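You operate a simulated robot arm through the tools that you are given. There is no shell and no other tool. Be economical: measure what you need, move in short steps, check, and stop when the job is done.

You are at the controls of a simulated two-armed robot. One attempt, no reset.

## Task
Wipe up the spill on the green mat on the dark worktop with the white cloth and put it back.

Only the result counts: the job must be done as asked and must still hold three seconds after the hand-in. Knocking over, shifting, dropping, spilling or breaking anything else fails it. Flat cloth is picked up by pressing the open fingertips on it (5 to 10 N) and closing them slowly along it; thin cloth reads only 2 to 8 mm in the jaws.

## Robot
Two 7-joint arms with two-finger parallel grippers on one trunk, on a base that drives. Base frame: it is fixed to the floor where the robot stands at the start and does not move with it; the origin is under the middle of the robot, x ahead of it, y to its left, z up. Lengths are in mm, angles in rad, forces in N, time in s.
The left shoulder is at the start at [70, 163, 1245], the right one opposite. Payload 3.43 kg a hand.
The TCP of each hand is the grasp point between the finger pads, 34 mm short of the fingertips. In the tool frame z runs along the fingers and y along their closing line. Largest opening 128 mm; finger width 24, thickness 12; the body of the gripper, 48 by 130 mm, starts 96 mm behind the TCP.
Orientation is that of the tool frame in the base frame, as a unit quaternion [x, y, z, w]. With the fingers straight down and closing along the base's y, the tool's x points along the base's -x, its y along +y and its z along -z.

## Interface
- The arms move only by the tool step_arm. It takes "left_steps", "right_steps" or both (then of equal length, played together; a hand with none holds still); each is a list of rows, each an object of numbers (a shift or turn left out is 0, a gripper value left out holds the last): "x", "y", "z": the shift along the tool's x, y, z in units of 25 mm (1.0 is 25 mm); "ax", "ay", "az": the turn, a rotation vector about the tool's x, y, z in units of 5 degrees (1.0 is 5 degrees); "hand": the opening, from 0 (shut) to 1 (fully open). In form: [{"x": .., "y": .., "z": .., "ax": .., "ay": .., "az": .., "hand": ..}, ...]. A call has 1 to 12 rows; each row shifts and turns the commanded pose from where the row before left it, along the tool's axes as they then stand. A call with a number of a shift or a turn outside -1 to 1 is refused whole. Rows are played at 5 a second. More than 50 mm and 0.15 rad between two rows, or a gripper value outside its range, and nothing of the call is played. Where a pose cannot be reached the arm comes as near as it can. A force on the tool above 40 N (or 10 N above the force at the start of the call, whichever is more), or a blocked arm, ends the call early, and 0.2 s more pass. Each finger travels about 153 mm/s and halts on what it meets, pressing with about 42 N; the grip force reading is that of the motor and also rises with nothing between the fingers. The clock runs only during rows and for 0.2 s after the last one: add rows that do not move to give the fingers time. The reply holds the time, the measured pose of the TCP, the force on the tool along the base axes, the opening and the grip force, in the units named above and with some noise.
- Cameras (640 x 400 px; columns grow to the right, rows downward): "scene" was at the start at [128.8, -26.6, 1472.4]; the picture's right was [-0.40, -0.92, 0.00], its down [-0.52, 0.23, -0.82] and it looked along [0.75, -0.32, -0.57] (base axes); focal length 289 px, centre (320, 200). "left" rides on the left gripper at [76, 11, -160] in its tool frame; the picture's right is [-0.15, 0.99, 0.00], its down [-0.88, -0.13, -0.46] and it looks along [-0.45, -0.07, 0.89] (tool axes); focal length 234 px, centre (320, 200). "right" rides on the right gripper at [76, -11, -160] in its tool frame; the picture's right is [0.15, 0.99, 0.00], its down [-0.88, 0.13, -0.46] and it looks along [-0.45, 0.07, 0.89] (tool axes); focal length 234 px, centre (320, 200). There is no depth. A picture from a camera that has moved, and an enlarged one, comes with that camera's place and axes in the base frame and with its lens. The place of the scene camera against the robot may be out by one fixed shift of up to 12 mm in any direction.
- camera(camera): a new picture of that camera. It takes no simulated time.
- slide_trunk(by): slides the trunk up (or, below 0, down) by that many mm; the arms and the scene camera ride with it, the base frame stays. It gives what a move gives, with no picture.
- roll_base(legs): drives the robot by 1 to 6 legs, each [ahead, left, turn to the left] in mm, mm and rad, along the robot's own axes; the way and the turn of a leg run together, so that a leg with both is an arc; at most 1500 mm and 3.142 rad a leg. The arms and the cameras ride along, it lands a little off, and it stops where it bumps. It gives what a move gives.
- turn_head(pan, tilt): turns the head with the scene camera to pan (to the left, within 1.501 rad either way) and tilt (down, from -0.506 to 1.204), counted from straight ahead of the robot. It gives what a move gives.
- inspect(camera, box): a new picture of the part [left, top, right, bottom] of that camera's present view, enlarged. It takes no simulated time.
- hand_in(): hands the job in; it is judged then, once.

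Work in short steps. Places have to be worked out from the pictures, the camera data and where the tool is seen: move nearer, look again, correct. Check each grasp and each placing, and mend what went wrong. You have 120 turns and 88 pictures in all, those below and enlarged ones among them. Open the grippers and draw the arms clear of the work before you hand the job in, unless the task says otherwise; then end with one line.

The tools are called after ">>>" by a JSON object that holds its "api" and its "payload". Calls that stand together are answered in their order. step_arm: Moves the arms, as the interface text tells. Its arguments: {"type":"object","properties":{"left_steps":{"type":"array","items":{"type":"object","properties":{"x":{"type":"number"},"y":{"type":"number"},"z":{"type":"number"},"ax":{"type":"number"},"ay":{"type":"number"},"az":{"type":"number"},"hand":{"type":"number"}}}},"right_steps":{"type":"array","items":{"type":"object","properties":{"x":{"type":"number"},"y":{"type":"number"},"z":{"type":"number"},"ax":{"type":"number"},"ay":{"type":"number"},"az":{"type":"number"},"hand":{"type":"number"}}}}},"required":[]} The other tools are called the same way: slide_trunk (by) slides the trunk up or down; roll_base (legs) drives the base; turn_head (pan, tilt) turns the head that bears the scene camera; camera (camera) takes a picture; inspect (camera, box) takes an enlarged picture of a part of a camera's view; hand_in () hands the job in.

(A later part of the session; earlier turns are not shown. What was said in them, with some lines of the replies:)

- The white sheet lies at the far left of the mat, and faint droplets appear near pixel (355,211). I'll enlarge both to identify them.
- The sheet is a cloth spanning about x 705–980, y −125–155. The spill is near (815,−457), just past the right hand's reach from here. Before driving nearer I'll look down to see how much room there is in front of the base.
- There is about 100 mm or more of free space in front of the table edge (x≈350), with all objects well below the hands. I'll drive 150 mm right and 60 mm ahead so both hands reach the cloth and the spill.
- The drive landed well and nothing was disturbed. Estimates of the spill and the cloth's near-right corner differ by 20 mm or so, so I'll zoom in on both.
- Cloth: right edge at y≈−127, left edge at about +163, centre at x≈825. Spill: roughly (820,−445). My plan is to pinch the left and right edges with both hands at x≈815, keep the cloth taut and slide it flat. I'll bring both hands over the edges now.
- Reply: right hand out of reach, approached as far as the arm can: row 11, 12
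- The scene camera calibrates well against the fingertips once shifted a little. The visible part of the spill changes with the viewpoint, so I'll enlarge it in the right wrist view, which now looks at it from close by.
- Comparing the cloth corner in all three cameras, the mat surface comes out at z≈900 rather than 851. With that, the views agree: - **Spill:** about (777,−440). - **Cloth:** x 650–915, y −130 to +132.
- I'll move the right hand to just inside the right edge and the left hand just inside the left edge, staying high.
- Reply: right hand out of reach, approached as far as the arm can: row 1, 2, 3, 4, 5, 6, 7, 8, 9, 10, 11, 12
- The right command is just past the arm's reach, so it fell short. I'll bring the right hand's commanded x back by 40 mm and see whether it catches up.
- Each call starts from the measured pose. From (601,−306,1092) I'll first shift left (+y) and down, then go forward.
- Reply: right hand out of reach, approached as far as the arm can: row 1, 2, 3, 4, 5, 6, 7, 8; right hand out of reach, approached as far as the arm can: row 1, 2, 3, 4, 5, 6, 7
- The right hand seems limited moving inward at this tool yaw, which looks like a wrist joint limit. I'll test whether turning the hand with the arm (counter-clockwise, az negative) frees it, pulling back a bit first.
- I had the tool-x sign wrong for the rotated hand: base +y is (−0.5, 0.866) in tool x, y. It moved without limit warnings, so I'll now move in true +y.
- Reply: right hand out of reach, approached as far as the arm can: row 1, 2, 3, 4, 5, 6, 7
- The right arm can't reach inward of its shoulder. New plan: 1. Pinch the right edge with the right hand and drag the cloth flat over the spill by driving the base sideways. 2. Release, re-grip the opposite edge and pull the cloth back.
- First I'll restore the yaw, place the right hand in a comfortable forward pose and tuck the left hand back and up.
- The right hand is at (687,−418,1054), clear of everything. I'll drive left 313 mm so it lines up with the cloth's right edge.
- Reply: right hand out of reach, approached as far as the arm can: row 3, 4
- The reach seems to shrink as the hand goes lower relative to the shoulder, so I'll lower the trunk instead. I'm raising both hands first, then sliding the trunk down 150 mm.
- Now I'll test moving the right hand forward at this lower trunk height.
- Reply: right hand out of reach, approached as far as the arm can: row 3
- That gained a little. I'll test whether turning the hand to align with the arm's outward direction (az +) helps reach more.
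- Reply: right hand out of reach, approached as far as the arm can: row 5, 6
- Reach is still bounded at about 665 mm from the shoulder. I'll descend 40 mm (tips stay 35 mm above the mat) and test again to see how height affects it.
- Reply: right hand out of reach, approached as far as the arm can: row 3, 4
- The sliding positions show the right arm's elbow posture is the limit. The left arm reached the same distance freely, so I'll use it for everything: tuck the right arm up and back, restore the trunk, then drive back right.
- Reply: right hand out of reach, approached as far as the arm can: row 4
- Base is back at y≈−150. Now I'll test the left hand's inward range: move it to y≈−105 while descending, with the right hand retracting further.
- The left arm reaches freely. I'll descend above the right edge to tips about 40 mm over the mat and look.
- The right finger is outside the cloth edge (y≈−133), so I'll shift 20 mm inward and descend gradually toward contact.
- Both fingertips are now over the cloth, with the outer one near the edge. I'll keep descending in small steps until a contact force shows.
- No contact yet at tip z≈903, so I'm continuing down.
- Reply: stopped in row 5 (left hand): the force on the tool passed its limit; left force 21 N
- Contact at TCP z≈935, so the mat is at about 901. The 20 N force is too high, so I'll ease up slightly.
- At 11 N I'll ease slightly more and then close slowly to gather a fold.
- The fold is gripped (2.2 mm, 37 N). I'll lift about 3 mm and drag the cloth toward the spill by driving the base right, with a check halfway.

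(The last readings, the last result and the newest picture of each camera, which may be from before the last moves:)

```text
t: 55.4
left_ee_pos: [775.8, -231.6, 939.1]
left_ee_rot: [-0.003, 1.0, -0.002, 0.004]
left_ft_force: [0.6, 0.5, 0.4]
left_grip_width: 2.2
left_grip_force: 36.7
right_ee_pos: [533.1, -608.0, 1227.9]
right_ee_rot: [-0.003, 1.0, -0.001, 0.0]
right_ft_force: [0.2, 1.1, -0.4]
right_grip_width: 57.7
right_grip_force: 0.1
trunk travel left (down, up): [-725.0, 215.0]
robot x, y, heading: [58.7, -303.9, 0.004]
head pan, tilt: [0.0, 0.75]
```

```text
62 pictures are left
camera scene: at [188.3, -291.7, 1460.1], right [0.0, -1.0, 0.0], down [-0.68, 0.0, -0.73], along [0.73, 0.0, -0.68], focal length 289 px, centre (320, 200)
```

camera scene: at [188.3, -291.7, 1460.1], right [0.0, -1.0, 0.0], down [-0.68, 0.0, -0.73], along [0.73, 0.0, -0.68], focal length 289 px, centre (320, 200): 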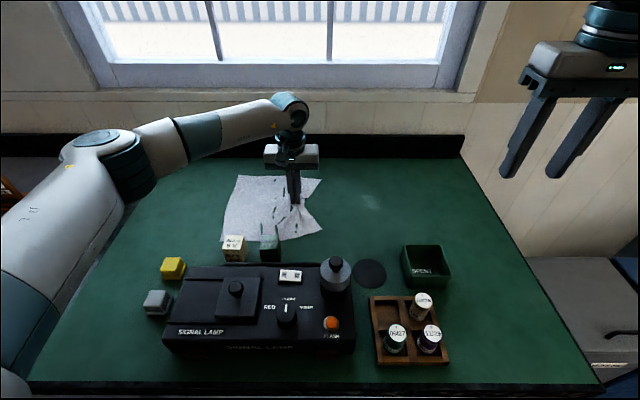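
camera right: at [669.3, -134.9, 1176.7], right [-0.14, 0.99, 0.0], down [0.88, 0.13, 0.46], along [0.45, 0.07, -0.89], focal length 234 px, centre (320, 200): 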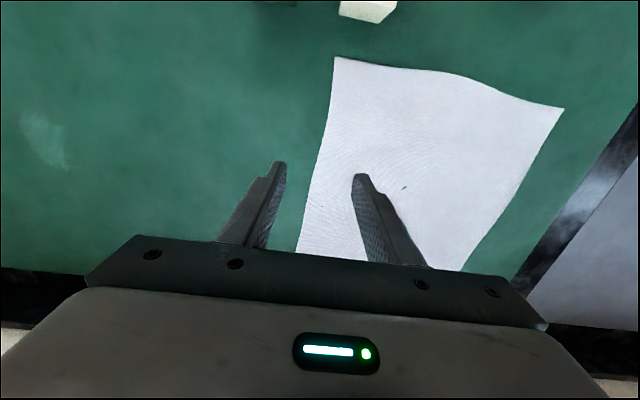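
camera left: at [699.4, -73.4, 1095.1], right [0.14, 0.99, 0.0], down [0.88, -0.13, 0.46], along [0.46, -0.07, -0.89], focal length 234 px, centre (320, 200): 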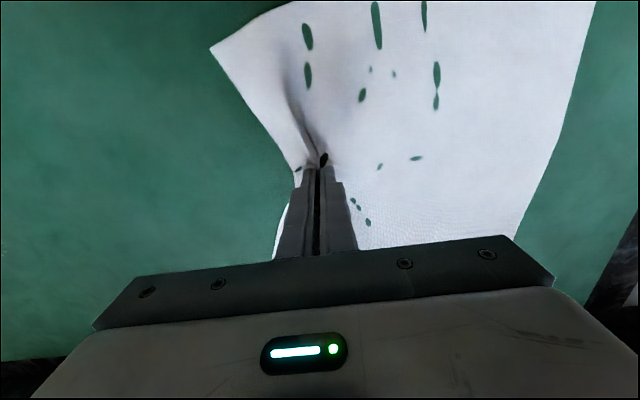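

The cloth slides flat and nothing else was touched. I'll drive another 150 mm, bringing the hand just short of the spill.

>>> {"api": "roll_base", "payload": {"legs": [[0, -150, 0]]}}

>>> {"api": "step_arm", "payload": {"left_steps": [{"z": 0.1}, {"z": 0.1}, {}]}}

>>> {"api": "camera", "payload": {"camera": "left"}}

```text
t: 56.8
left_ee_pos: [778.3, -381.5, 938.1]
left_ee_rot: [-0.003, 1.0, -0.002, 0.003]
left_ft_force: [-0.4, -0.2, 0.0]
left_grip_width: 2.4
left_grip_force: 36.9
right_ee_pos: [532.1, -759.2, 1225.0]
right_ee_rot: [-0.003, 1.0, 0.0, 0.0]
right_ft_force: [-0.5, -0.2, -0.4]
right_grip_width: 57.7
right_grip_force: 0.0
trunk travel left (down, up): [-725.0, 215.0]
robot x, y, heading: [58.3, -449.3, 0.007]
head pan, tilt: [0.0, 0.75]
```

```text
t: 57.6
left_ee_pos: [778.0, -380.9, 934.7]
left_ee_rot: [-0.003, 1.0, -0.002, 0.004]
left_ft_force: [0.7, 1.1, 9.2]
left_grip_width: 2.2
left_grip_force: 36.9
right_ee_pos: [531.0, -760.2, 1226.2]
right_ee_rot: [-0.004, 1.0, 0.0, 0.0]
right_ft_force: [0.4, 0.9, 0.5]
right_grip_width: 57.9
right_grip_force: 0.0
trunk travel left (down, up): [-725.0, 215.0]
robot x, y, heading: [57.6, -452.7, -0.001]
head pan, tilt: [0.0, 0.75]
```

```text
61 pictures are left
camera left: at [700.0, -371.4, 1094.5], right [0.14, 0.99, 0.0], down [0.88, -0.12, 0.47], along [0.46, -0.07, -0.89], focal length 234 px, centre (320, 200)
```

left: 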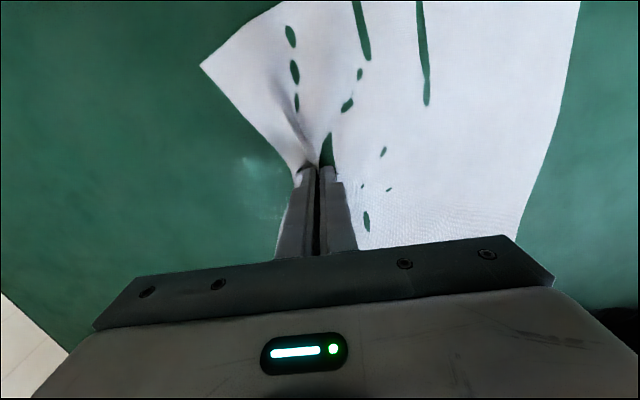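

Pressing at 9 N just short of the spill. Now I'll sweep across it in −y with gentle pressure, out to about y=−505.

>>> {"api": "step_arm", "payload": {"left_steps": [{"y": -0.5}, {"y": -0.5}, {"y": -0.5}, {"y": -0.5}, {"y": -0.5}, {"y": -0.5}, {"y": -0.5}, {"y": -0.5}, {"y": -0.5}, {"y": -0.5}, {}]}}

>>> {"api": "camera", "payload": {"camera": "left"}}

>>> {"api": "camera", "payload": {"camera": "scene"}}

```text
t: 60.0
left_ee_pos: [776.8, -506.1, 933.8]
left_ee_rot: [-0.003, 1.0, -0.002, 0.004]
left_ft_force: [-1.1, 4.1, 15.9]
left_grip_width: 2.0
left_grip_force: 37.1
right_ee_pos: [531.7, -759.7, 1228.2]
right_ee_rot: [-0.004, 1.0, -0.001, 0.001]
right_ft_force: [0.3, 0.4, -0.2]
right_grip_width: 57.6
right_grip_force: 0.0
trunk travel left (down, up): [-725.0, 215.0]
robot x, y, heading: [59.4, -452.7, 0.003]
head pan, tilt: [0.0, 0.75]
```

```text
60 pictures are left
camera left: at [699.5, -495.4, 1094.5], right [0.14, 0.99, 0.0], down [0.88, -0.12, 0.46], along [0.46, -0.07, -0.89], focal length 234 px, centre (320, 200)
```

left: 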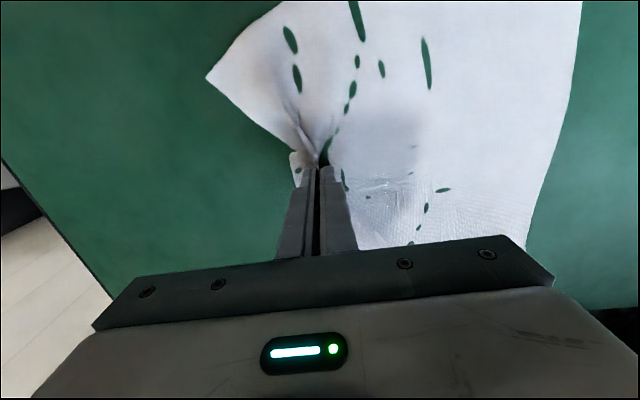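

```text
59 pictures are left
camera scene: at [186.7, -443.2, 1460.3], right [0.0, -1.0, 0.0], down [-0.68, 0.0, -0.73], along [0.73, 0.0, -0.68], focal length 289 px, centre (320, 200)
```

scene: 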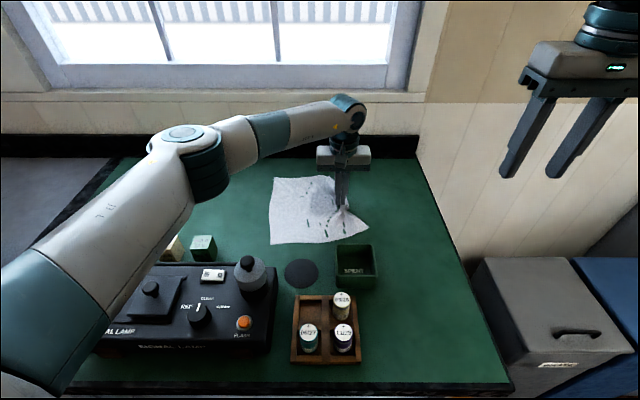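

The cloth covers the spill and a wet patch shows through it. I'll zoom in to see the state of it.

>>> {"api": "inspect", "payload": {"camera": "left", "box": [280, 90, 480, 250]}}

>>> {"api": "inspect", "payload": {"camera": "scene", "box": [255, 160, 385, 260]}}

```text
2.50 times, centred on (380, 170) of left
camera zoom: at [699.5, -495.4, 1094.5], right [0.14, 0.99, 0.0], down [0.88, -0.12, 0.46], along [0.46, -0.07, -0.89], focal length 585 px, centre (170, 275)
```

zoom: 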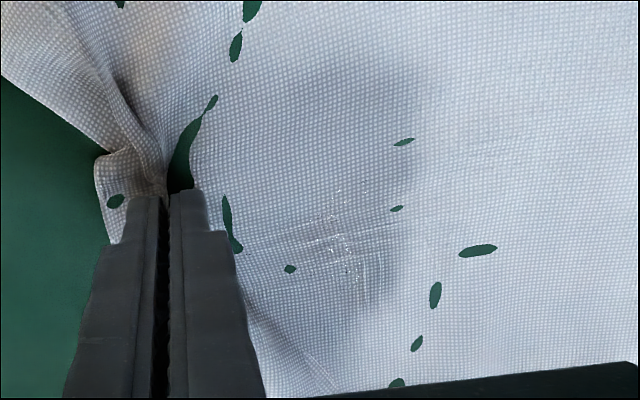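

```text
4.00 times, centred on (320, 210) of scene
camera zoom: at [186.7, -443.2, 1460.3], right [0.0, -1.0, 0.0], down [-0.68, 0.0, -0.73], along [0.73, 0.0, -0.68], focal length 1156 px, centre (320, 160)
```

zoom: 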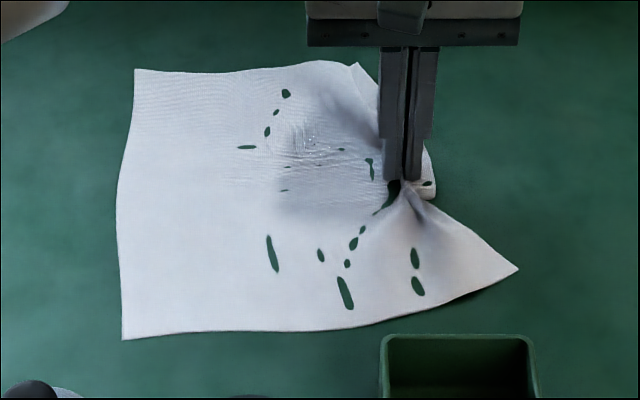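

Some wet flecks remain under the cloth, and the pressed strip is only about 24 mm wide. I'll rub with light pressure in strokes offset by ±25 mm in x.

>>> {"api": "step_arm", "payload": {"left_steps": [{"x": -0.5, "y": 0.8}, {"x": -0.5, "y": 0.8}, {"y": 0.8}, {"y": 0.8}, {"y": 0.8}, {"x": 0.8}, {"x": 0.8}, {"x": 0.4, "y": -0.8}, {"y": -0.8}, {"y": -0.8}, {"y": -0.8}, {"y": -0.8}]}}

>>> {"api": "step_arm", "payload": {"left_steps": [{"x": -0.5, "y": 0.8}, {"x": -0.5, "y": 0.8}, {"y": 0.8}, {"y": 0.8}, {"y": 0.8}, {"y": -0.8}, {"y": -0.8}, {"y": -0.8}, {"y": -0.8}, {"y": -0.8}, {"y": -0.4}, {}]}}

>>> {"api": "inspect", "payload": {"camera": "left", "box": [280, 90, 480, 250]}}

>>> {"api": "inspect", "payload": {"camera": "scene", "box": [255, 160, 385, 260]}}

```text
t: 62.6
left_ee_pos: [751.4, -508.5, 934.8]
left_ee_rot: [-0.003, 1.0, -0.001, 0.005]
left_ft_force: [0.0, 8.3, 23.9]
left_grip_width: 2.1
left_grip_force: 37.0
right_ee_pos: [528.8, -760.3, 1226.5]
right_ee_rot: [-0.004, 1.0, 0.0, 0.001]
right_ft_force: [0.4, -0.5, 0.0]
right_grip_width: 57.7
right_grip_force: 0.0
trunk travel left (down, up): [-725.0, 215.0]
robot x, y, heading: [64.3, -450.4, 0.004]
head pan, tilt: [0.0, 0.75]
```

```text
t: 65.2
left_ee_pos: [777.4, -516.2, 935.5]
left_ee_rot: [-0.003, 1.0, -0.001, 0.005]
left_ft_force: [-1.1, 3.9, 13.8]
left_grip_width: 2.2
left_grip_force: 37.2
right_ee_pos: [532.0, -760.4, 1227.3]
right_ee_rot: [-0.002, 1.0, 0.0, 0.002]
right_ft_force: [0.5, -0.1, -0.1]
right_grip_width: 57.8
right_grip_force: 0.0
trunk travel left (down, up): [-725.0, 215.0]
robot x, y, heading: [57.4, -451.3, 0.008]
head pan, tilt: [0.0, 0.75]
```

```text
2.50 times, centred on (380, 170) of left
camera zoom: at [700.3, -505.4, 1094.7], right [0.14, 0.99, 0.0], down [0.88, -0.12, 0.46], along [0.46, -0.07, -0.89], focal length 585 px, centre (170, 275)
```

zoom: 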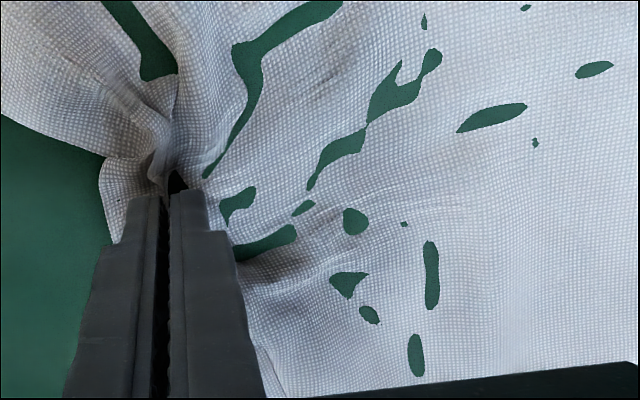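

```text
4.00 times, centred on (320, 210) of scene
camera zoom: at [186.9, -443.7, 1460.2], right [0.0, -1.0, 0.0], down [-0.68, 0.0, -0.73], along [0.73, 0.0, -0.68], focal length 1156 px, centre (320, 160)
```

zoom: 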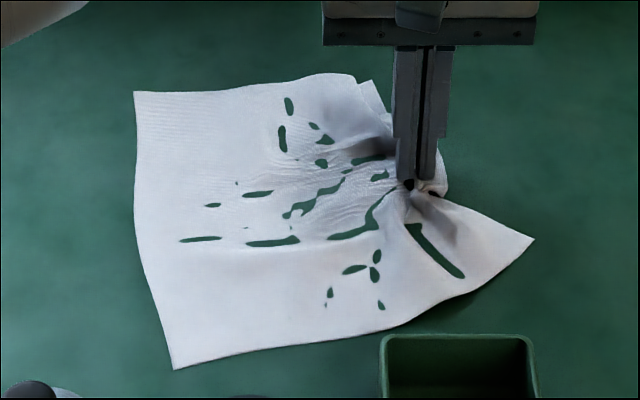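

The wet patch is gone. The cloth is wrinkled and slightly rotated from rubbing, so while still gripping I'll pull it a further 60 mm right and 30 mm forward to straighten it, lifted slightly.

>>> {"api": "step_arm", "payload": {"left_steps": [{"z": -0.2}, {"z": -0.1, "x": -0.6}, {"x": -0.6}, {}]}}

>>> {"api": "roll_base", "payload": {"legs": [[0, -60, 0]]}}

>>> {"api": "camera", "payload": {"camera": "scene"}}

```text
t: 66.2
left_ee_pos: [808.5, -517.2, 942.5]
left_ee_rot: [-0.004, 1.0, -0.001, 0.003]
left_ft_force: [0.0, -0.4, -0.2]
left_grip_width: 2.2
left_grip_force: 36.7
right_ee_pos: [532.6, -760.4, 1226.2]
right_ee_rot: [-0.003, 1.0, 0.0, 0.0]
right_ft_force: [-0.7, 0.4, 0.0]
right_grip_width: 57.5
right_grip_force: 0.1
trunk travel left (down, up): [-725.0, 215.0]
robot x, y, heading: [56.7, -451.9, 0.003]
head pan, tilt: [0.0, 0.75]
```

```text
t: 67.2
left_ee_pos: [809.4, -572.1, 940.7]
left_ee_rot: [-0.005, 1.0, -0.003, 0.004]
left_ft_force: [-0.8, 0.2, -0.1]
left_grip_width: 2.2
left_grip_force: 36.6
right_ee_pos: [533.8, -816.2, 1226.3]
right_ee_rot: [-0.004, 1.0, -0.002, 0.0]
right_ft_force: [1.0, 0.3, -0.2]
right_grip_width: 57.7
right_grip_force: 0.0
trunk travel left (down, up): [-725.0, 215.0]
robot x, y, heading: [57.7, -515.1, 0.005]
head pan, tilt: [0.0, 0.75]
```

```text
54 pictures are left
camera scene: at [189.3, -499.2, 1460.1], right [0.01, -1.0, 0.0], down [-0.68, -0.01, -0.73], along [0.73, 0.0, -0.68], focal length 289 px, centre (320, 200)
```

scene: 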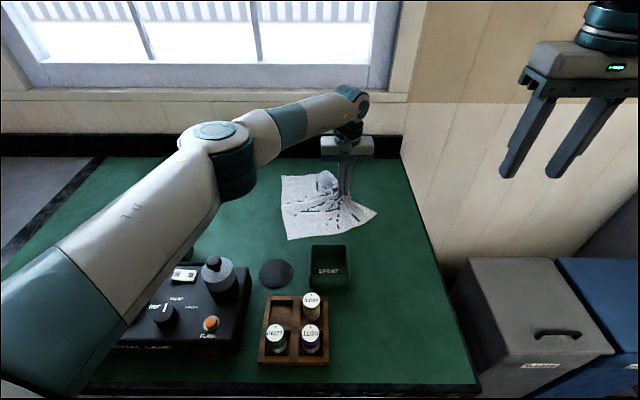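

Zooming in on the cloth's state.

>>> {"api": "inspect", "payload": {"camera": "scene", "box": [260, 155, 400, 255]}}

```text
4.00 times, centred on (330, 205) of scene
camera zoom: at [189.3, -499.2, 1460.1], right [0.01, -1.0, 0.0], down [-0.68, -0.01, -0.73], along [0.73, 0.0, -0.68], focal length 1156 px, centre (280, 180)
```

zoom: 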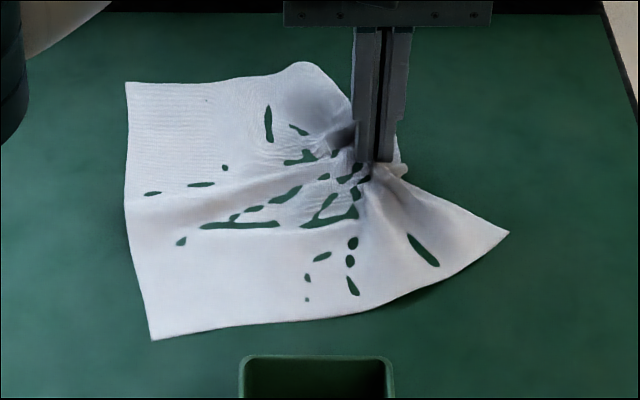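

The cloth is a bit bunched, but it should straighten when pulled from the other side. I'll release, lift off and look at the bare cloth and mat.

>>> {"api": "step_arm", "payload": {"left_steps": [{"z": 0.15, "hand": 0.1}, {"hand": 0.25}, {"hand": 0.35}, {"z": -0.5}, {"z": -1}, {"z": -1}, {"z": -1}, {"y": 1}, {"y": 1}, {"y": 1}, {"y": 1}, {"y": 1}]}}

>>> {"api": "camera", "payload": {"camera": "left"}}

>>> {"api": "inspect", "payload": {"camera": "scene", "box": [260, 155, 400, 255]}}

```text
t: 69.8
left_ee_pos: [807.5, -448.0, 1025.7]
left_ee_rot: [-0.005, 1.0, -0.001, 0.003]
left_ft_force: [0.3, -0.7, -0.4]
left_grip_width: 44.8
left_grip_force: 0.1
right_ee_pos: [531.4, -817.4, 1227.7]
right_ee_rot: [-0.004, 1.0, -0.001, 0.0]
right_ft_force: [0.1, 0.2, 0.0]
right_grip_width: 57.4
right_grip_force: 0.1
trunk travel left (down, up): [-725.0, 215.0]
robot x, y, heading: [60.3, -513.4, 0.003]
head pan, tilt: [0.0, 0.75]
```

```text
52 pictures are left
camera left: at [729.8, -437.1, 1184.9], right [0.14, 0.99, 0.0], down [0.88, -0.12, 0.46], along [0.46, -0.07, -0.89], focal length 234 px, centre (320, 200)
```

left: 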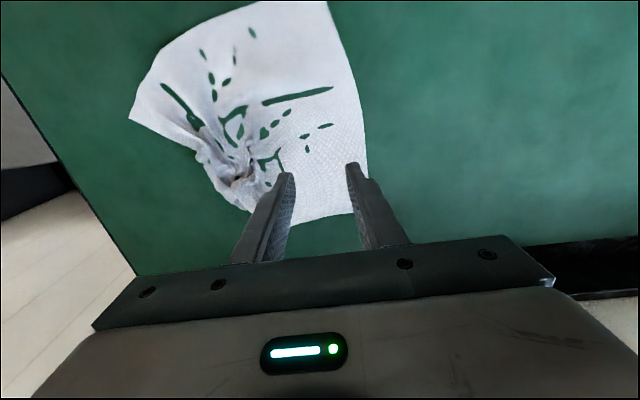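

```text
4.00 times, centred on (330, 205) of scene
camera zoom: at [189.1, -501.6, 1460.1], right [0.01, -1.0, 0.0], down [-0.68, 0.0, -0.73], along [0.73, 0.0, -0.68], focal length 1156 px, centre (280, 180)
```

zoom: 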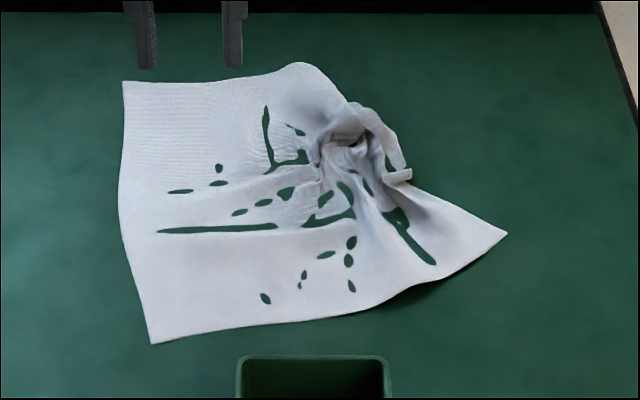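

The left edge lies at y≈−398 around x=760. I'll position there and descend.

>>> {"api": "step_arm", "payload": {"left_steps": [{"x": 0.8, "y": 0.2}, {"x": 0.8, "y": 0.2}, {"z": 0.8}, {"z": 0.8}, {"z": 0.8}, {"z": 0.6}, {"z": 0.3}, {"z": 0.16}, {}]}}

>>> {"api": "camera", "payload": {"camera": "left"}}

```text
t: 71.8
left_ee_pos: [767.0, -440.3, 937.6]
left_ee_rot: [-0.004, 1.0, -0.001, 0.004]
left_ft_force: [1.1, -0.1, 0.7]
left_grip_width: 44.8
left_grip_force: 0.0
right_ee_pos: [531.9, -820.1, 1226.9]
right_ee_rot: [-0.003, 1.0, 0.001, 0.001]
right_ft_force: [0.0, -0.2, -0.7]
right_grip_width: 57.4
right_grip_force: 0.0
trunk travel left (down, up): [-725.0, 215.0]
robot x, y, heading: [55.9, -510.4, 0.009]
head pan, tilt: [0.0, 0.75]
```

```text
50 pictures are left
camera left: at [690.6, -429.4, 1097.5], right [0.14, 0.99, 0.0], down [0.88, -0.12, 0.46], along [0.46, -0.06, -0.89], focal length 234 px, centre (320, 200)
```

left: 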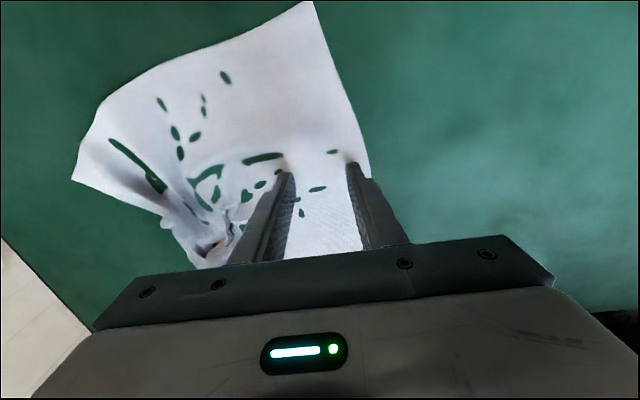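

Both fingers are over the cloth just inside the left edge. I'll press lightly and close.

>>> {"api": "step_arm", "payload": {"left_steps": [{"z": 0.08}, {"z": 0.08}, {"z": 0.08}, {}]}}

```text
t: 72.8
left_ee_pos: [767.4, -439.7, 935.0]
left_ee_rot: [-0.003, 1.0, -0.002, 0.006]
left_ft_force: [3.6, 0.1, 15.5]
left_grip_width: 44.9
left_grip_force: 0.3
right_ee_pos: [531.6, -819.0, 1227.2]
right_ee_rot: [-0.003, 1.0, 0.0, 0.001]
right_ft_force: [0.2, -0.6, -0.1]
right_grip_width: 57.7
right_grip_force: 0.1
trunk travel left (down, up): [-725.0, 215.0]
robot x, y, heading: [62.5, -507.6, 0.009]
head pan, tilt: [0.0, 0.75]
```

>>> {"api": "step_arm", "payload": {"left_steps": [{"z": -0.1}, {"hand": 0.31}, {"hand": 0.27}, {"hand": 0.23}, {"hand": 0.19}, {"hand": 0.15}, {"hand": 0.11}, {"hand": 0.07}, {"hand": 0.03}, {"hand": 0.0}, {}, {"z": -0.2}]}}

>>> {"api": "camera", "payload": {"camera": "left"}}

```text
t: 75.3
left_ee_pos: [767.2, -438.0, 941.0]
left_ee_rot: [-0.005, 1.0, -0.001, 0.004]
left_ft_force: [-0.4, 0.9, -0.3]
left_grip_width: 1.9
left_grip_force: 36.9
right_ee_pos: [532.7, -819.8, 1225.8]
right_ee_rot: [-0.003, 1.0, 0.001, 0.0]
right_ft_force: [0.1, -0.4, -0.3]
right_grip_width: 57.3
right_grip_force: 0.0
trunk travel left (down, up): [-725.0, 215.0]
robot x, y, heading: [59.2, -510.0, 0.008]
head pan, tilt: [0.0, 0.75]
```

```text
49 pictures are left
camera left: at [690.4, -429.2, 1099.4], right [0.14, 0.99, 0.0], down [0.88, -0.12, 0.46], along [0.46, -0.06, -0.89], focal length 234 px, centre (320, 200)
```

left: 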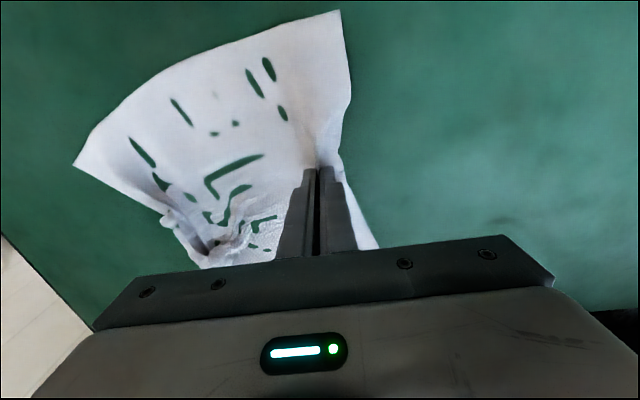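

Gripped (1.9 mm). I'll shift 25 mm forward for clearance from the bulb cubes and drive left 250 mm, trailing the cloth.

>>> {"api": "step_arm", "payload": {"left_steps": [{"x": -0.5}, {"x": -0.5}, {}]}}

>>> {"api": "roll_base", "payload": {"legs": [[0, 250, 0]]}}

>>> {"api": "camera", "payload": {"camera": "scene"}}

>>> {"api": "camera", "payload": {"camera": "left"}}

```text
t: 76.2
left_ee_pos: [792.1, -438.3, 941.2]
left_ee_rot: [-0.005, 1.0, -0.002, 0.004]
left_ft_force: [0.0, -0.1, -0.1]
left_grip_width: 1.7
left_grip_force: 36.9
right_ee_pos: [532.1, -818.9, 1226.9]
right_ee_rot: [-0.004, 1.0, 0.001, -0.001]
right_ft_force: [0.2, -0.2, -0.9]
right_grip_width: 57.6
right_grip_force: 0.0
trunk travel left (down, up): [-725.0, 215.0]
robot x, y, heading: [59.5, -511.2, 0.001]
head pan, tilt: [0.0, 0.75]
```

```text
t: 78.0
left_ee_pos: [791.7, -190.9, 940.2]
left_ee_rot: [-0.003, 1.0, -0.002, 0.003]
left_ft_force: [0.4, 0.8, 0.6]
left_grip_width: 2.2
left_grip_force: 36.7
right_ee_pos: [531.4, -570.6, 1225.9]
right_ee_rot: [-0.002, 1.0, 0.0, 0.0]
right_ft_force: [-0.1, -0.1, 0.5]
right_grip_width: 57.7
right_grip_force: 0.0
trunk travel left (down, up): [-725.0, 215.0]
robot x, y, heading: [58.2, -264.9, 0.002]
head pan, tilt: [0.0, 0.75]
```

```text
48 pictures are left
camera scene: at [188.4, -252.8, 1460.0], right [0.0, -1.0, 0.0], down [-0.68, 0.0, -0.73], along [0.73, 0.0, -0.68], focal length 289 px, centre (320, 200)
```

scene: 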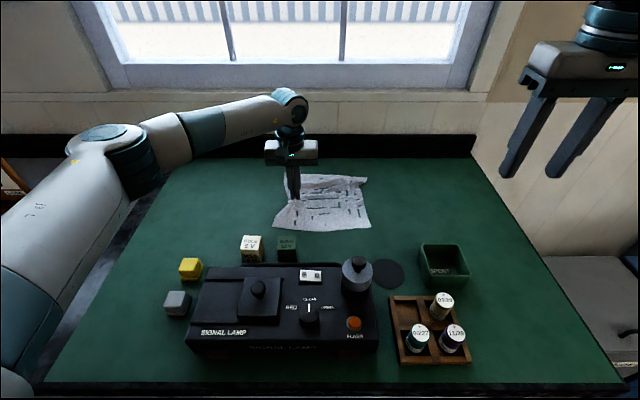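

```text
47 pictures are left
camera left: at [715.0, -179.9, 1100.0], right [0.14, 0.99, 0.0], down [0.88, -0.12, 0.46], along [0.46, -0.07, -0.89], focal length 234 px, centre (320, 200)
```

left: 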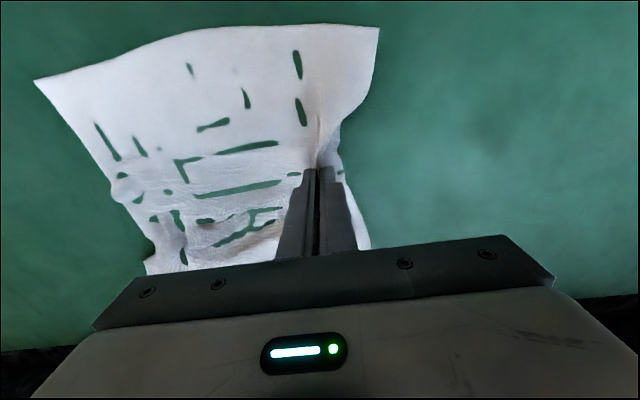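

Cloth is trailing nicely and straightening. I'll check the spill spot (near pixel (384,201)).

>>> {"api": "inspect", "payload": {"camera": "scene", "box": [340, 165, 440, 235]}}

>>> {"api": "camera", "payload": {"camera": "right"}}

```text
5.71 times, centred on (390, 200) of scene
camera zoom: at [188.4, -252.8, 1460.0], right [0.0, -1.0, 0.0], down [-0.68, 0.0, -0.73], along [0.73, 0.0, -0.68], focal length 1652 px, centre (-80, 200)
```

zoom: 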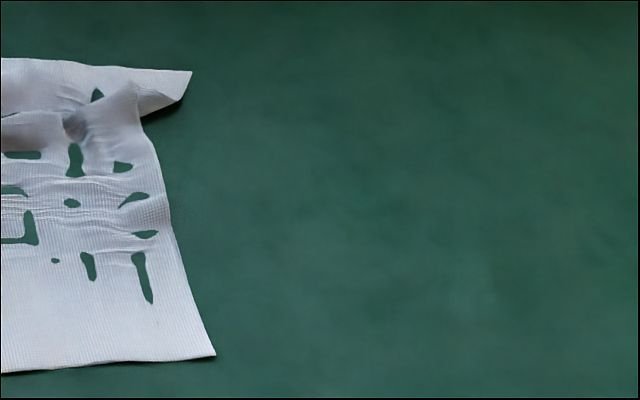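

```text
45 pictures are left
camera right: at [455.0, -580.0, 1386.0], right [-0.15, 0.99, 0.0], down [0.88, 0.13, 0.46], along [0.45, 0.07, -0.89], focal length 234 px, centre (320, 200)
```

right: 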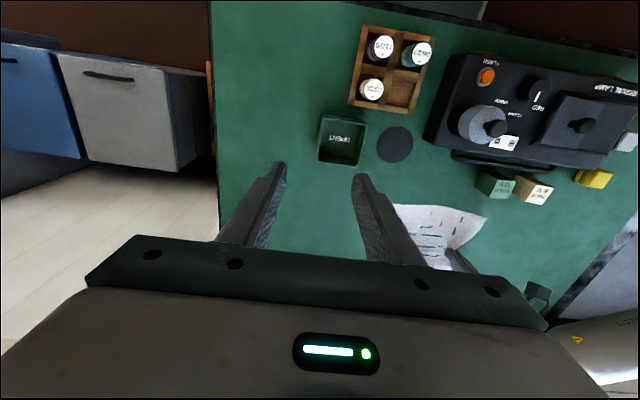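

The mat is clean where the spill was. I'll drive the remaining ~279 mm so the left edge returns to its original line.

>>> {"api": "roll_base", "payload": {"legs": [[0, 279, 0]]}}

>>> {"api": "camera", "payload": {"camera": "scene"}}

>>> {"api": "inspect", "payload": {"camera": "scene", "box": [240, 150, 400, 260]}}

```text
t: 80.0
left_ee_pos: [792.6, 90.3, 940.9]
left_ee_rot: [-0.001, 1.0, 0.0, 0.003]
left_ft_force: [-0.2, -0.1, 0.4]
left_grip_width: 1.7
left_grip_force: 36.7
right_ee_pos: [529.4, -288.6, 1225.8]
right_ee_rot: [0.0, 1.0, 0.001, 0.0]
right_ft_force: [-1.1, 0.0, 1.0]
right_grip_width: 57.7
right_grip_force: 0.1
trunk travel left (down, up): [-725.0, 215.0]
robot x, y, heading: [58.6, 25.8, -0.003]
head pan, tilt: [0.0, 0.75]
```

```text
44 pictures are left
camera scene: at [188.3, 30.9, 1460.0], right [0.0, -1.0, 0.0], down [-0.68, 0.0, -0.73], along [0.73, 0.0, -0.68], focal length 289 px, centre (320, 200)
```

scene: 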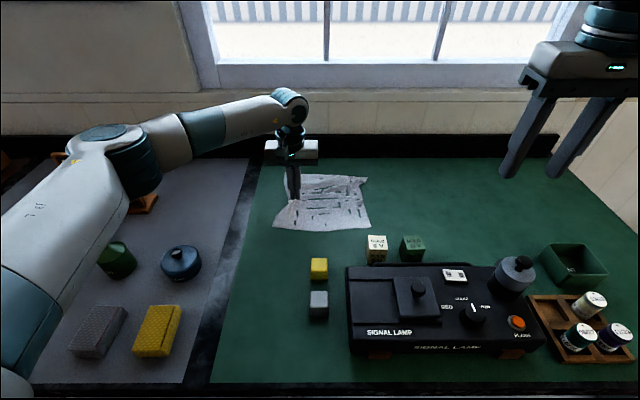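

```text
3.64 times, centred on (320, 205) of scene
camera zoom: at [188.3, 30.9, 1460.0], right [0.0, -1.0, 0.0], down [-0.68, 0.0, -0.73], along [0.73, 0.0, -0.68], focal length 1051 px, centre (320, 182)
```

zoom: 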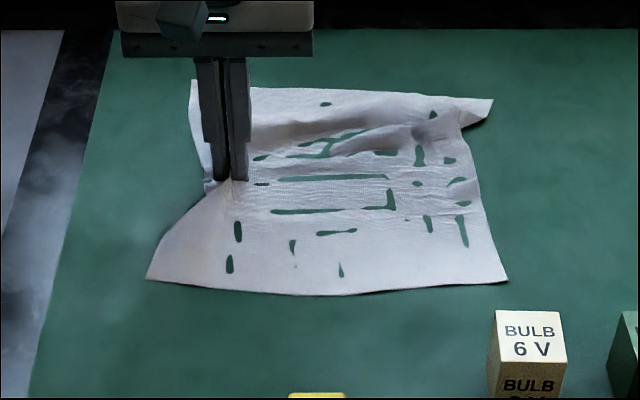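

The cloth is within about 20–30 mm of its original corners. I'll lower, release and lift away, then check how flat it lies.

>>> {"api": "step_arm", "payload": {"left_steps": [{"z": 0.16}, {"hand": 0.1}, {"hand": 0.2}, {"hand": 0.35}, {}, {"z": -0.5}, {"z": -1}, {"z": -1}, {"z": -1}, {"z": -1}, {}]}}

>>> {"api": "camera", "payload": {"camera": "left"}}

>>> {"api": "inspect", "payload": {"camera": "scene", "box": [240, 150, 400, 260]}}

```text
t: 82.4
left_ee_pos: [791.4, 91.0, 1049.6]
left_ee_rot: [0.0, 1.0, -0.002, 0.004]
left_ft_force: [0.4, -0.3, 0.1]
left_grip_width: 44.6
left_grip_force: 0.1
right_ee_pos: [530.5, -286.9, 1226.3]
right_ee_rot: [-0.001, 1.0, 0.001, 0.0]
right_ft_force: [-0.2, 0.0, 0.5]
right_grip_width: 57.3
right_grip_force: 0.0
trunk travel left (down, up): [-725.0, 215.0]
robot x, y, heading: [55.5, 26.0, -0.0]
head pan, tilt: [0.0, 0.75]
```

```text
42 pictures are left
camera left: at [714.7, 102.6, 1208.8], right [0.15, 0.99, 0.0], down [0.88, -0.13, 0.46], along [0.46, -0.07, -0.89], focal length 234 px, centre (320, 200)
```

left: 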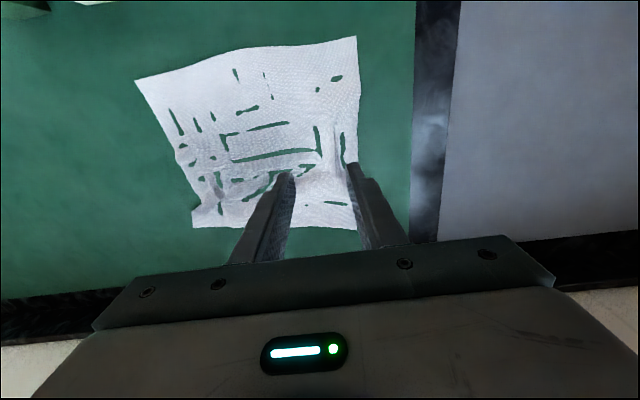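

```text
3.64 times, centred on (320, 205) of scene
camera zoom: at [188.7, 32.0, 1460.0], right [0.0, -1.0, 0.0], down [-0.68, 0.0, -0.73], along [0.73, 0.0, -0.68], focal length 1051 px, centre (320, 182)
```

zoom: 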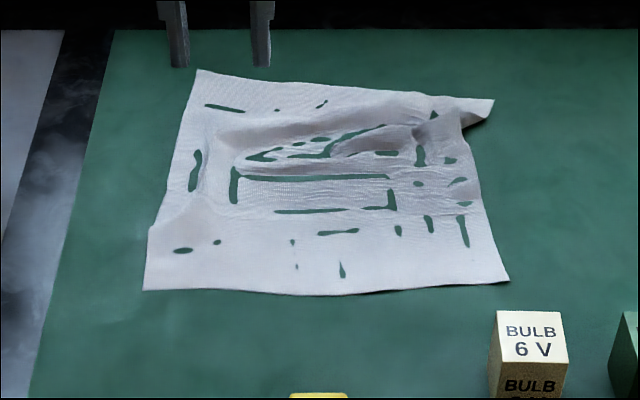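

The cloth is back in place and nearly flat, with a ridge shortening it about 25–50 mm in x. I'll smooth it: open fingers pressed lightly near the near edge, then drawn ~28 mm toward the robot, stopping short of the cubes.

>>> {"api": "step_arm", "payload": {"left_steps": [{"x": 0.9, "y": -0.9, "hand": 1.0}, {"x": 0.9, "y": -0.9}, {"x": 0.9, "y": -0.9}, {"x": 0.9, "y": -0.9}, {"z": 0.8}, {"z": 0.8}, {"z": 0.8}, {"z": 0.8}, {"z": 0.8}, {"z": 0.4}, {}]}}

>>> {"api": "camera", "payload": {"camera": "left"}}

```text
t: 84.8
left_ee_pos: [702.9, -1.5, 936.8]
left_ee_rot: [0.0, 1.0, -0.001, 0.004]
left_ft_force: [0.2, 0.1, 0.3]
left_grip_width: 128.1
left_grip_force: 0.0
right_ee_pos: [530.4, -287.1, 1226.0]
right_ee_rot: [0.0, 1.0, 0.0, -0.001]
right_ft_force: [0.2, -0.1, 0.0]
right_grip_width: 57.6
right_grip_force: 0.1
trunk travel left (down, up): [-725.0, 215.0]
robot x, y, heading: [58.3, 27.2, -0.003]
head pan, tilt: [0.0, 0.75]
```

```text
40 pictures are left
camera left: at [625.0, 10.9, 1097.1], right [0.15, 0.99, 0.0], down [0.88, -0.13, 0.46], along [0.46, -0.07, -0.89], focal length 234 px, centre (320, 200)
```

left: 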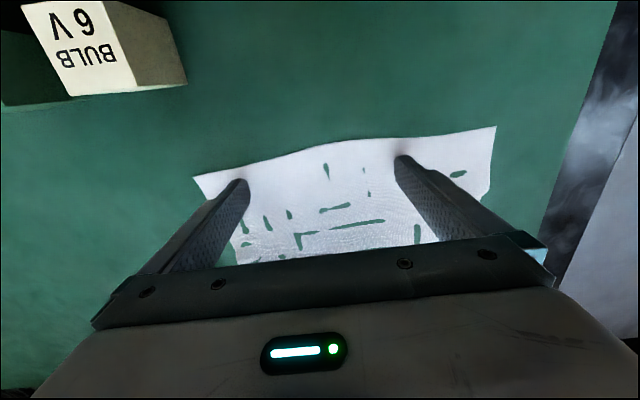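

Fingers straddle the near edge and the cube is well clear. Press and draw 28 mm toward the robot.

>>> {"api": "step_arm", "payload": {"left_steps": [{"z": 0.1}, {"z": 0.1}, {"x": 0.3}, {"x": 0.3}, {"x": 0.3}, {"x": 0.25}, {}, {"z": -0.4}, {"z": -1}, {"z": -1}, {"z": -1}]}}

>>> {"api": "inspect", "payload": {"camera": "scene", "box": [240, 150, 400, 260]}}

```text
t: 87.2
left_ee_pos: [671.8, -0.3, 1017.8]
left_ee_rot: [-0.001, 1.0, -0.001, 0.003]
left_ft_force: [-0.7, 1.1, -0.4]
left_grip_width: 127.9
left_grip_force: 0.1
right_ee_pos: [528.8, -287.0, 1227.0]
right_ee_rot: [0.0, 1.0, 0.0, 0.0]
right_ft_force: [0.0, -0.2, 0.2]
right_grip_width: 57.4
right_grip_force: 0.1
trunk travel left (down, up): [-725.0, 215.0]
robot x, y, heading: [59.2, 23.5, -0.002]
head pan, tilt: [0.0, 0.75]
```

```text
3.64 times, centred on (320, 205) of scene
camera zoom: at [188.0, 31.8, 1460.0], right [0.0, -1.0, 0.0], down [-0.68, 0.0, -0.73], along [0.73, 0.0, -0.68], focal length 1051 px, centre (320, 182)
```

zoom: 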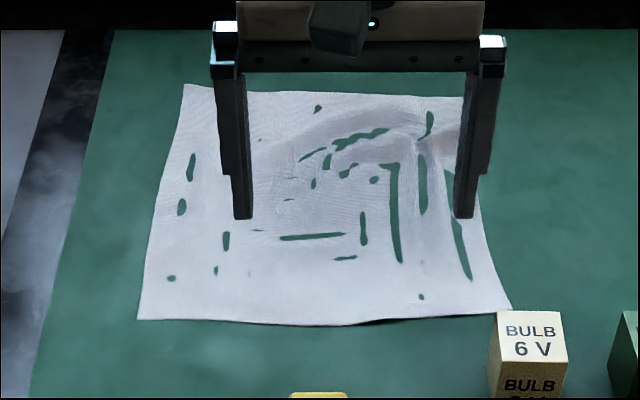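

That flattened it well. I'll retreat the hand and check the far-right corner.

>>> {"api": "step_arm", "payload": {"left_steps": [{"z": -1, "y": 1}, {"z": -1, "y": 1}, {"z": -1, "y": 1}, {"y": 1}, {"y": 1}, {"y": 1}, {}]}}

>>> {"api": "inspect", "payload": {"camera": "scene", "box": [240, 150, 400, 260]}}

```text
t: 88.8
left_ee_pos: [671.8, 149.3, 1092.8]
left_ee_rot: [-0.001, 1.0, -0.001, 0.004]
left_ft_force: [-0.1, -0.2, -0.1]
left_grip_width: 127.9
left_grip_force: 0.1
right_ee_pos: [529.3, -286.7, 1226.2]
right_ee_rot: [0.0, 1.0, 0.0, 0.0]
right_ft_force: [0.4, -0.9, 0.3]
right_grip_width: 57.5
right_grip_force: 0.1
trunk travel left (down, up): [-725.0, 215.0]
robot x, y, heading: [56.3, 24.1, -0.003]
head pan, tilt: [0.0, 0.75]
```

```text
3.64 times, centred on (320, 205) of scene
camera zoom: at [188.5, 31.2, 1460.0], right [0.0, -1.0, 0.0], down [-0.68, 0.0, -0.73], along [0.73, 0.0, -0.68], focal length 1051 px, centre (320, 182)
```

zoom: 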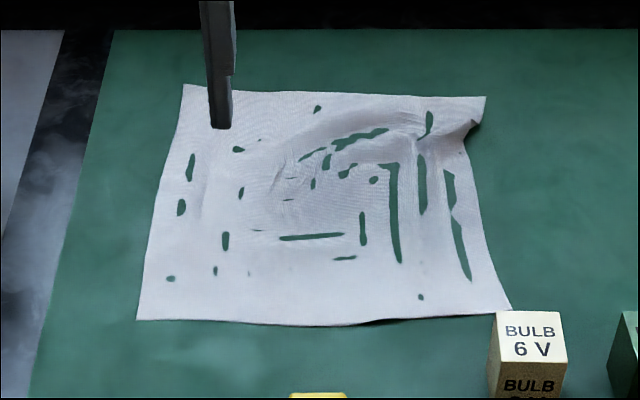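

Almost flat. The centre is still about 12 mm short in x and 15 mm too far left, so I'll do one last light press-and-slide in the middle (+12 mm x, −14 mm y).

>>> {"api": "step_arm", "payload": {"left_steps": [{"x": -0.85, "y": -1}, {"x": -0.85, "y": -1}, {"x": -0.85, "y": -1}, {"x": -0.85, "y": -1}, {"x": -0.85, "y": -1}, {"x": -0.85, "y": -1, "z": 0.9}, {"y": -0.8, "z": 0.9}, {"z": 0.9}, {"z": 0.9}, {"z": 0.9}, {"z": 0.9}, {"z": 0.6}]}}

>>> {"api": "step_arm", "payload": {"left_steps": [{}, {"z": 0.2}, {"z": 0.1}, {"z": 0.1}, {"x": -0.25, "y": -0.28}, {"x": -0.25, "y": -0.28}, {}, {"z": -0.4}, {"z": -1}, {"z": -1}, {"z": -1}, {"z": -1}]}}

>>> {"api": "step_arm", "payload": {"left_steps": [{"z": -1, "y": 1}, {"z": -1, "y": 1}, {"z": -1, "x": 1}, {"x": 1, "y": 1}, {"x": 1, "y": 1}, {"x": 1, "y": 1}, {"x": 1, "y": 1}, {"x": 1}, {}, {}]}}

>>> {"api": "camera", "payload": {"camera": "scene"}}

>>> {"api": "inspect", "payload": {"camera": "scene", "box": [240, 150, 400, 260]}}

```text
t: 91.4
left_ee_pos: [800.9, -18.2, 944.7]
left_ee_rot: [0.0, 1.0, -0.001, 0.003]
left_ft_force: [-0.3, 0.6, -0.1]
left_grip_width: 128.1
left_grip_force: 0.0
right_ee_pos: [531.1, -287.6, 1225.6]
right_ee_rot: [0.0, 1.0, 0.001, 0.0]
right_ft_force: [-1.2, -0.3, 0.0]
right_grip_width: 57.5
right_grip_force: 0.1
trunk travel left (down, up): [-725.0, 215.0]
robot x, y, heading: [54.3, 22.3, -0.006]
head pan, tilt: [0.0, 0.75]
```

```text
t: 94.0
left_ee_pos: [811.5, -33.7, 1045.0]
left_ee_rot: [0.0, 1.0, -0.003, 0.004]
left_ft_force: [-0.1, -0.5, 0.6]
left_grip_width: 127.9
left_grip_force: 0.0
right_ee_pos: [528.5, -286.5, 1226.7]
right_ee_rot: [0.0, 1.0, 0.0, 0.002]
right_ft_force: [0.7, -0.7, 0.0]
right_grip_width: 57.7
right_grip_force: 0.1
trunk travel left (down, up): [-725.0, 215.0]
robot x, y, heading: [57.1, 22.8, -0.001]
head pan, tilt: [0.0, 0.75]
```

```text
t: 96.2
left_ee_pos: [663.2, 117.6, 1116.6]
left_ee_rot: [0.0, 1.0, -0.001, 0.003]
left_ft_force: [0.0, -0.4, 0.2]
left_grip_width: 127.8
left_grip_force: 0.1
right_ee_pos: [530.9, -285.5, 1227.6]
right_ee_rot: [0.0, 1.0, -0.001, 0.0]
right_ft_force: [-0.9, 0.0, -0.2]
right_grip_width: 57.7
right_grip_force: 0.2
trunk travel left (down, up): [-725.0, 215.0]
robot x, y, heading: [60.3, 22.3, -0.0]
head pan, tilt: [0.0, 0.75]
```

```text
37 pictures are left
camera scene: at [188.2, 32.6, 1460.0], right [0.0, -1.0, 0.0], down [-0.68, 0.0, -0.73], along [0.73, 0.0, -0.68], focal length 289 px, centre (320, 200)
```

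scene: 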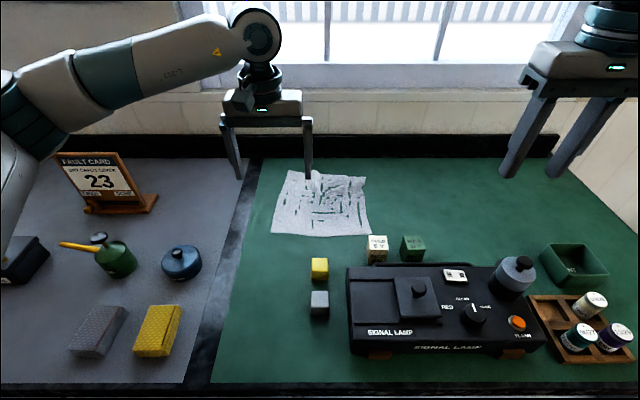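

```text
3.64 times, centred on (320, 205) of scene
camera zoom: at [188.2, 32.6, 1460.0], right [0.0, -1.0, 0.0], down [-0.68, 0.0, -0.73], along [0.73, 0.0, -0.68], focal length 1051 px, centre (320, 182)
```

zoom: 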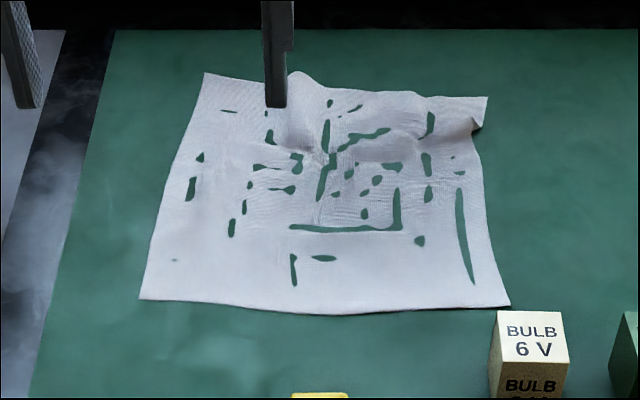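

The cloth is back in its place and flat. One last check of the spill area before handing in.

>>> {"api": "inspect", "payload": {"camera": "scene", "box": [400, 150, 560, 250]}}

>>> {"api": "camera", "payload": {"camera": "right"}}

```text
4.00 times, centred on (480, 200) of scene
camera zoom: at [188.2, 32.6, 1460.0], right [0.0, -1.0, 0.0], down [-0.68, 0.0, -0.73], along [0.73, 0.0, -0.68], focal length 1156 px, centre (-320, 200)
```

zoom: 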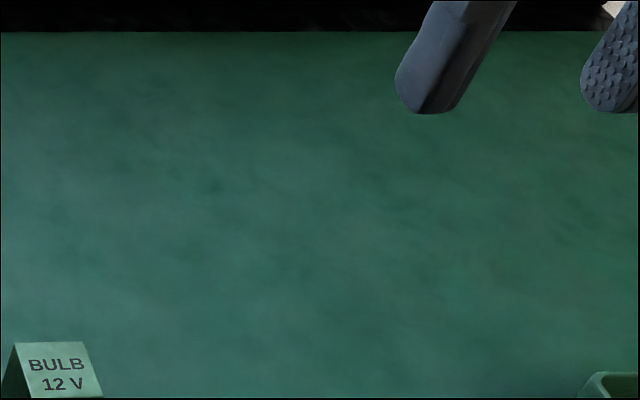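

```text
34 pictures are left
camera right: at [453.3, -296.2, 1386.3], right [-0.15, 0.99, 0.0], down [0.88, 0.13, 0.46], along [0.45, 0.07, -0.89], focal length 234 px, centre (320, 200)
```

right: 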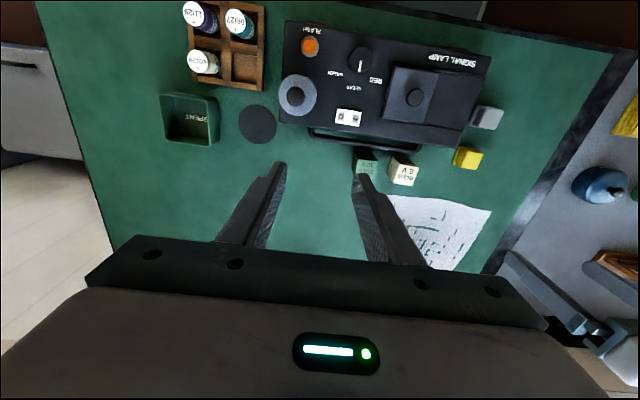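

The mat is clean, the cloth is back, nothing else has moved, and both hands are open and clear of the work. Handing in.

>>> {"api": "hand_in", "payload": {}}

```text
The job is handed in.
```

I wiped up the spill with the white cloth and put the cloth back, almost flat and roughly 20–30 mm or less from where it lay; nothing else appears to have moved.
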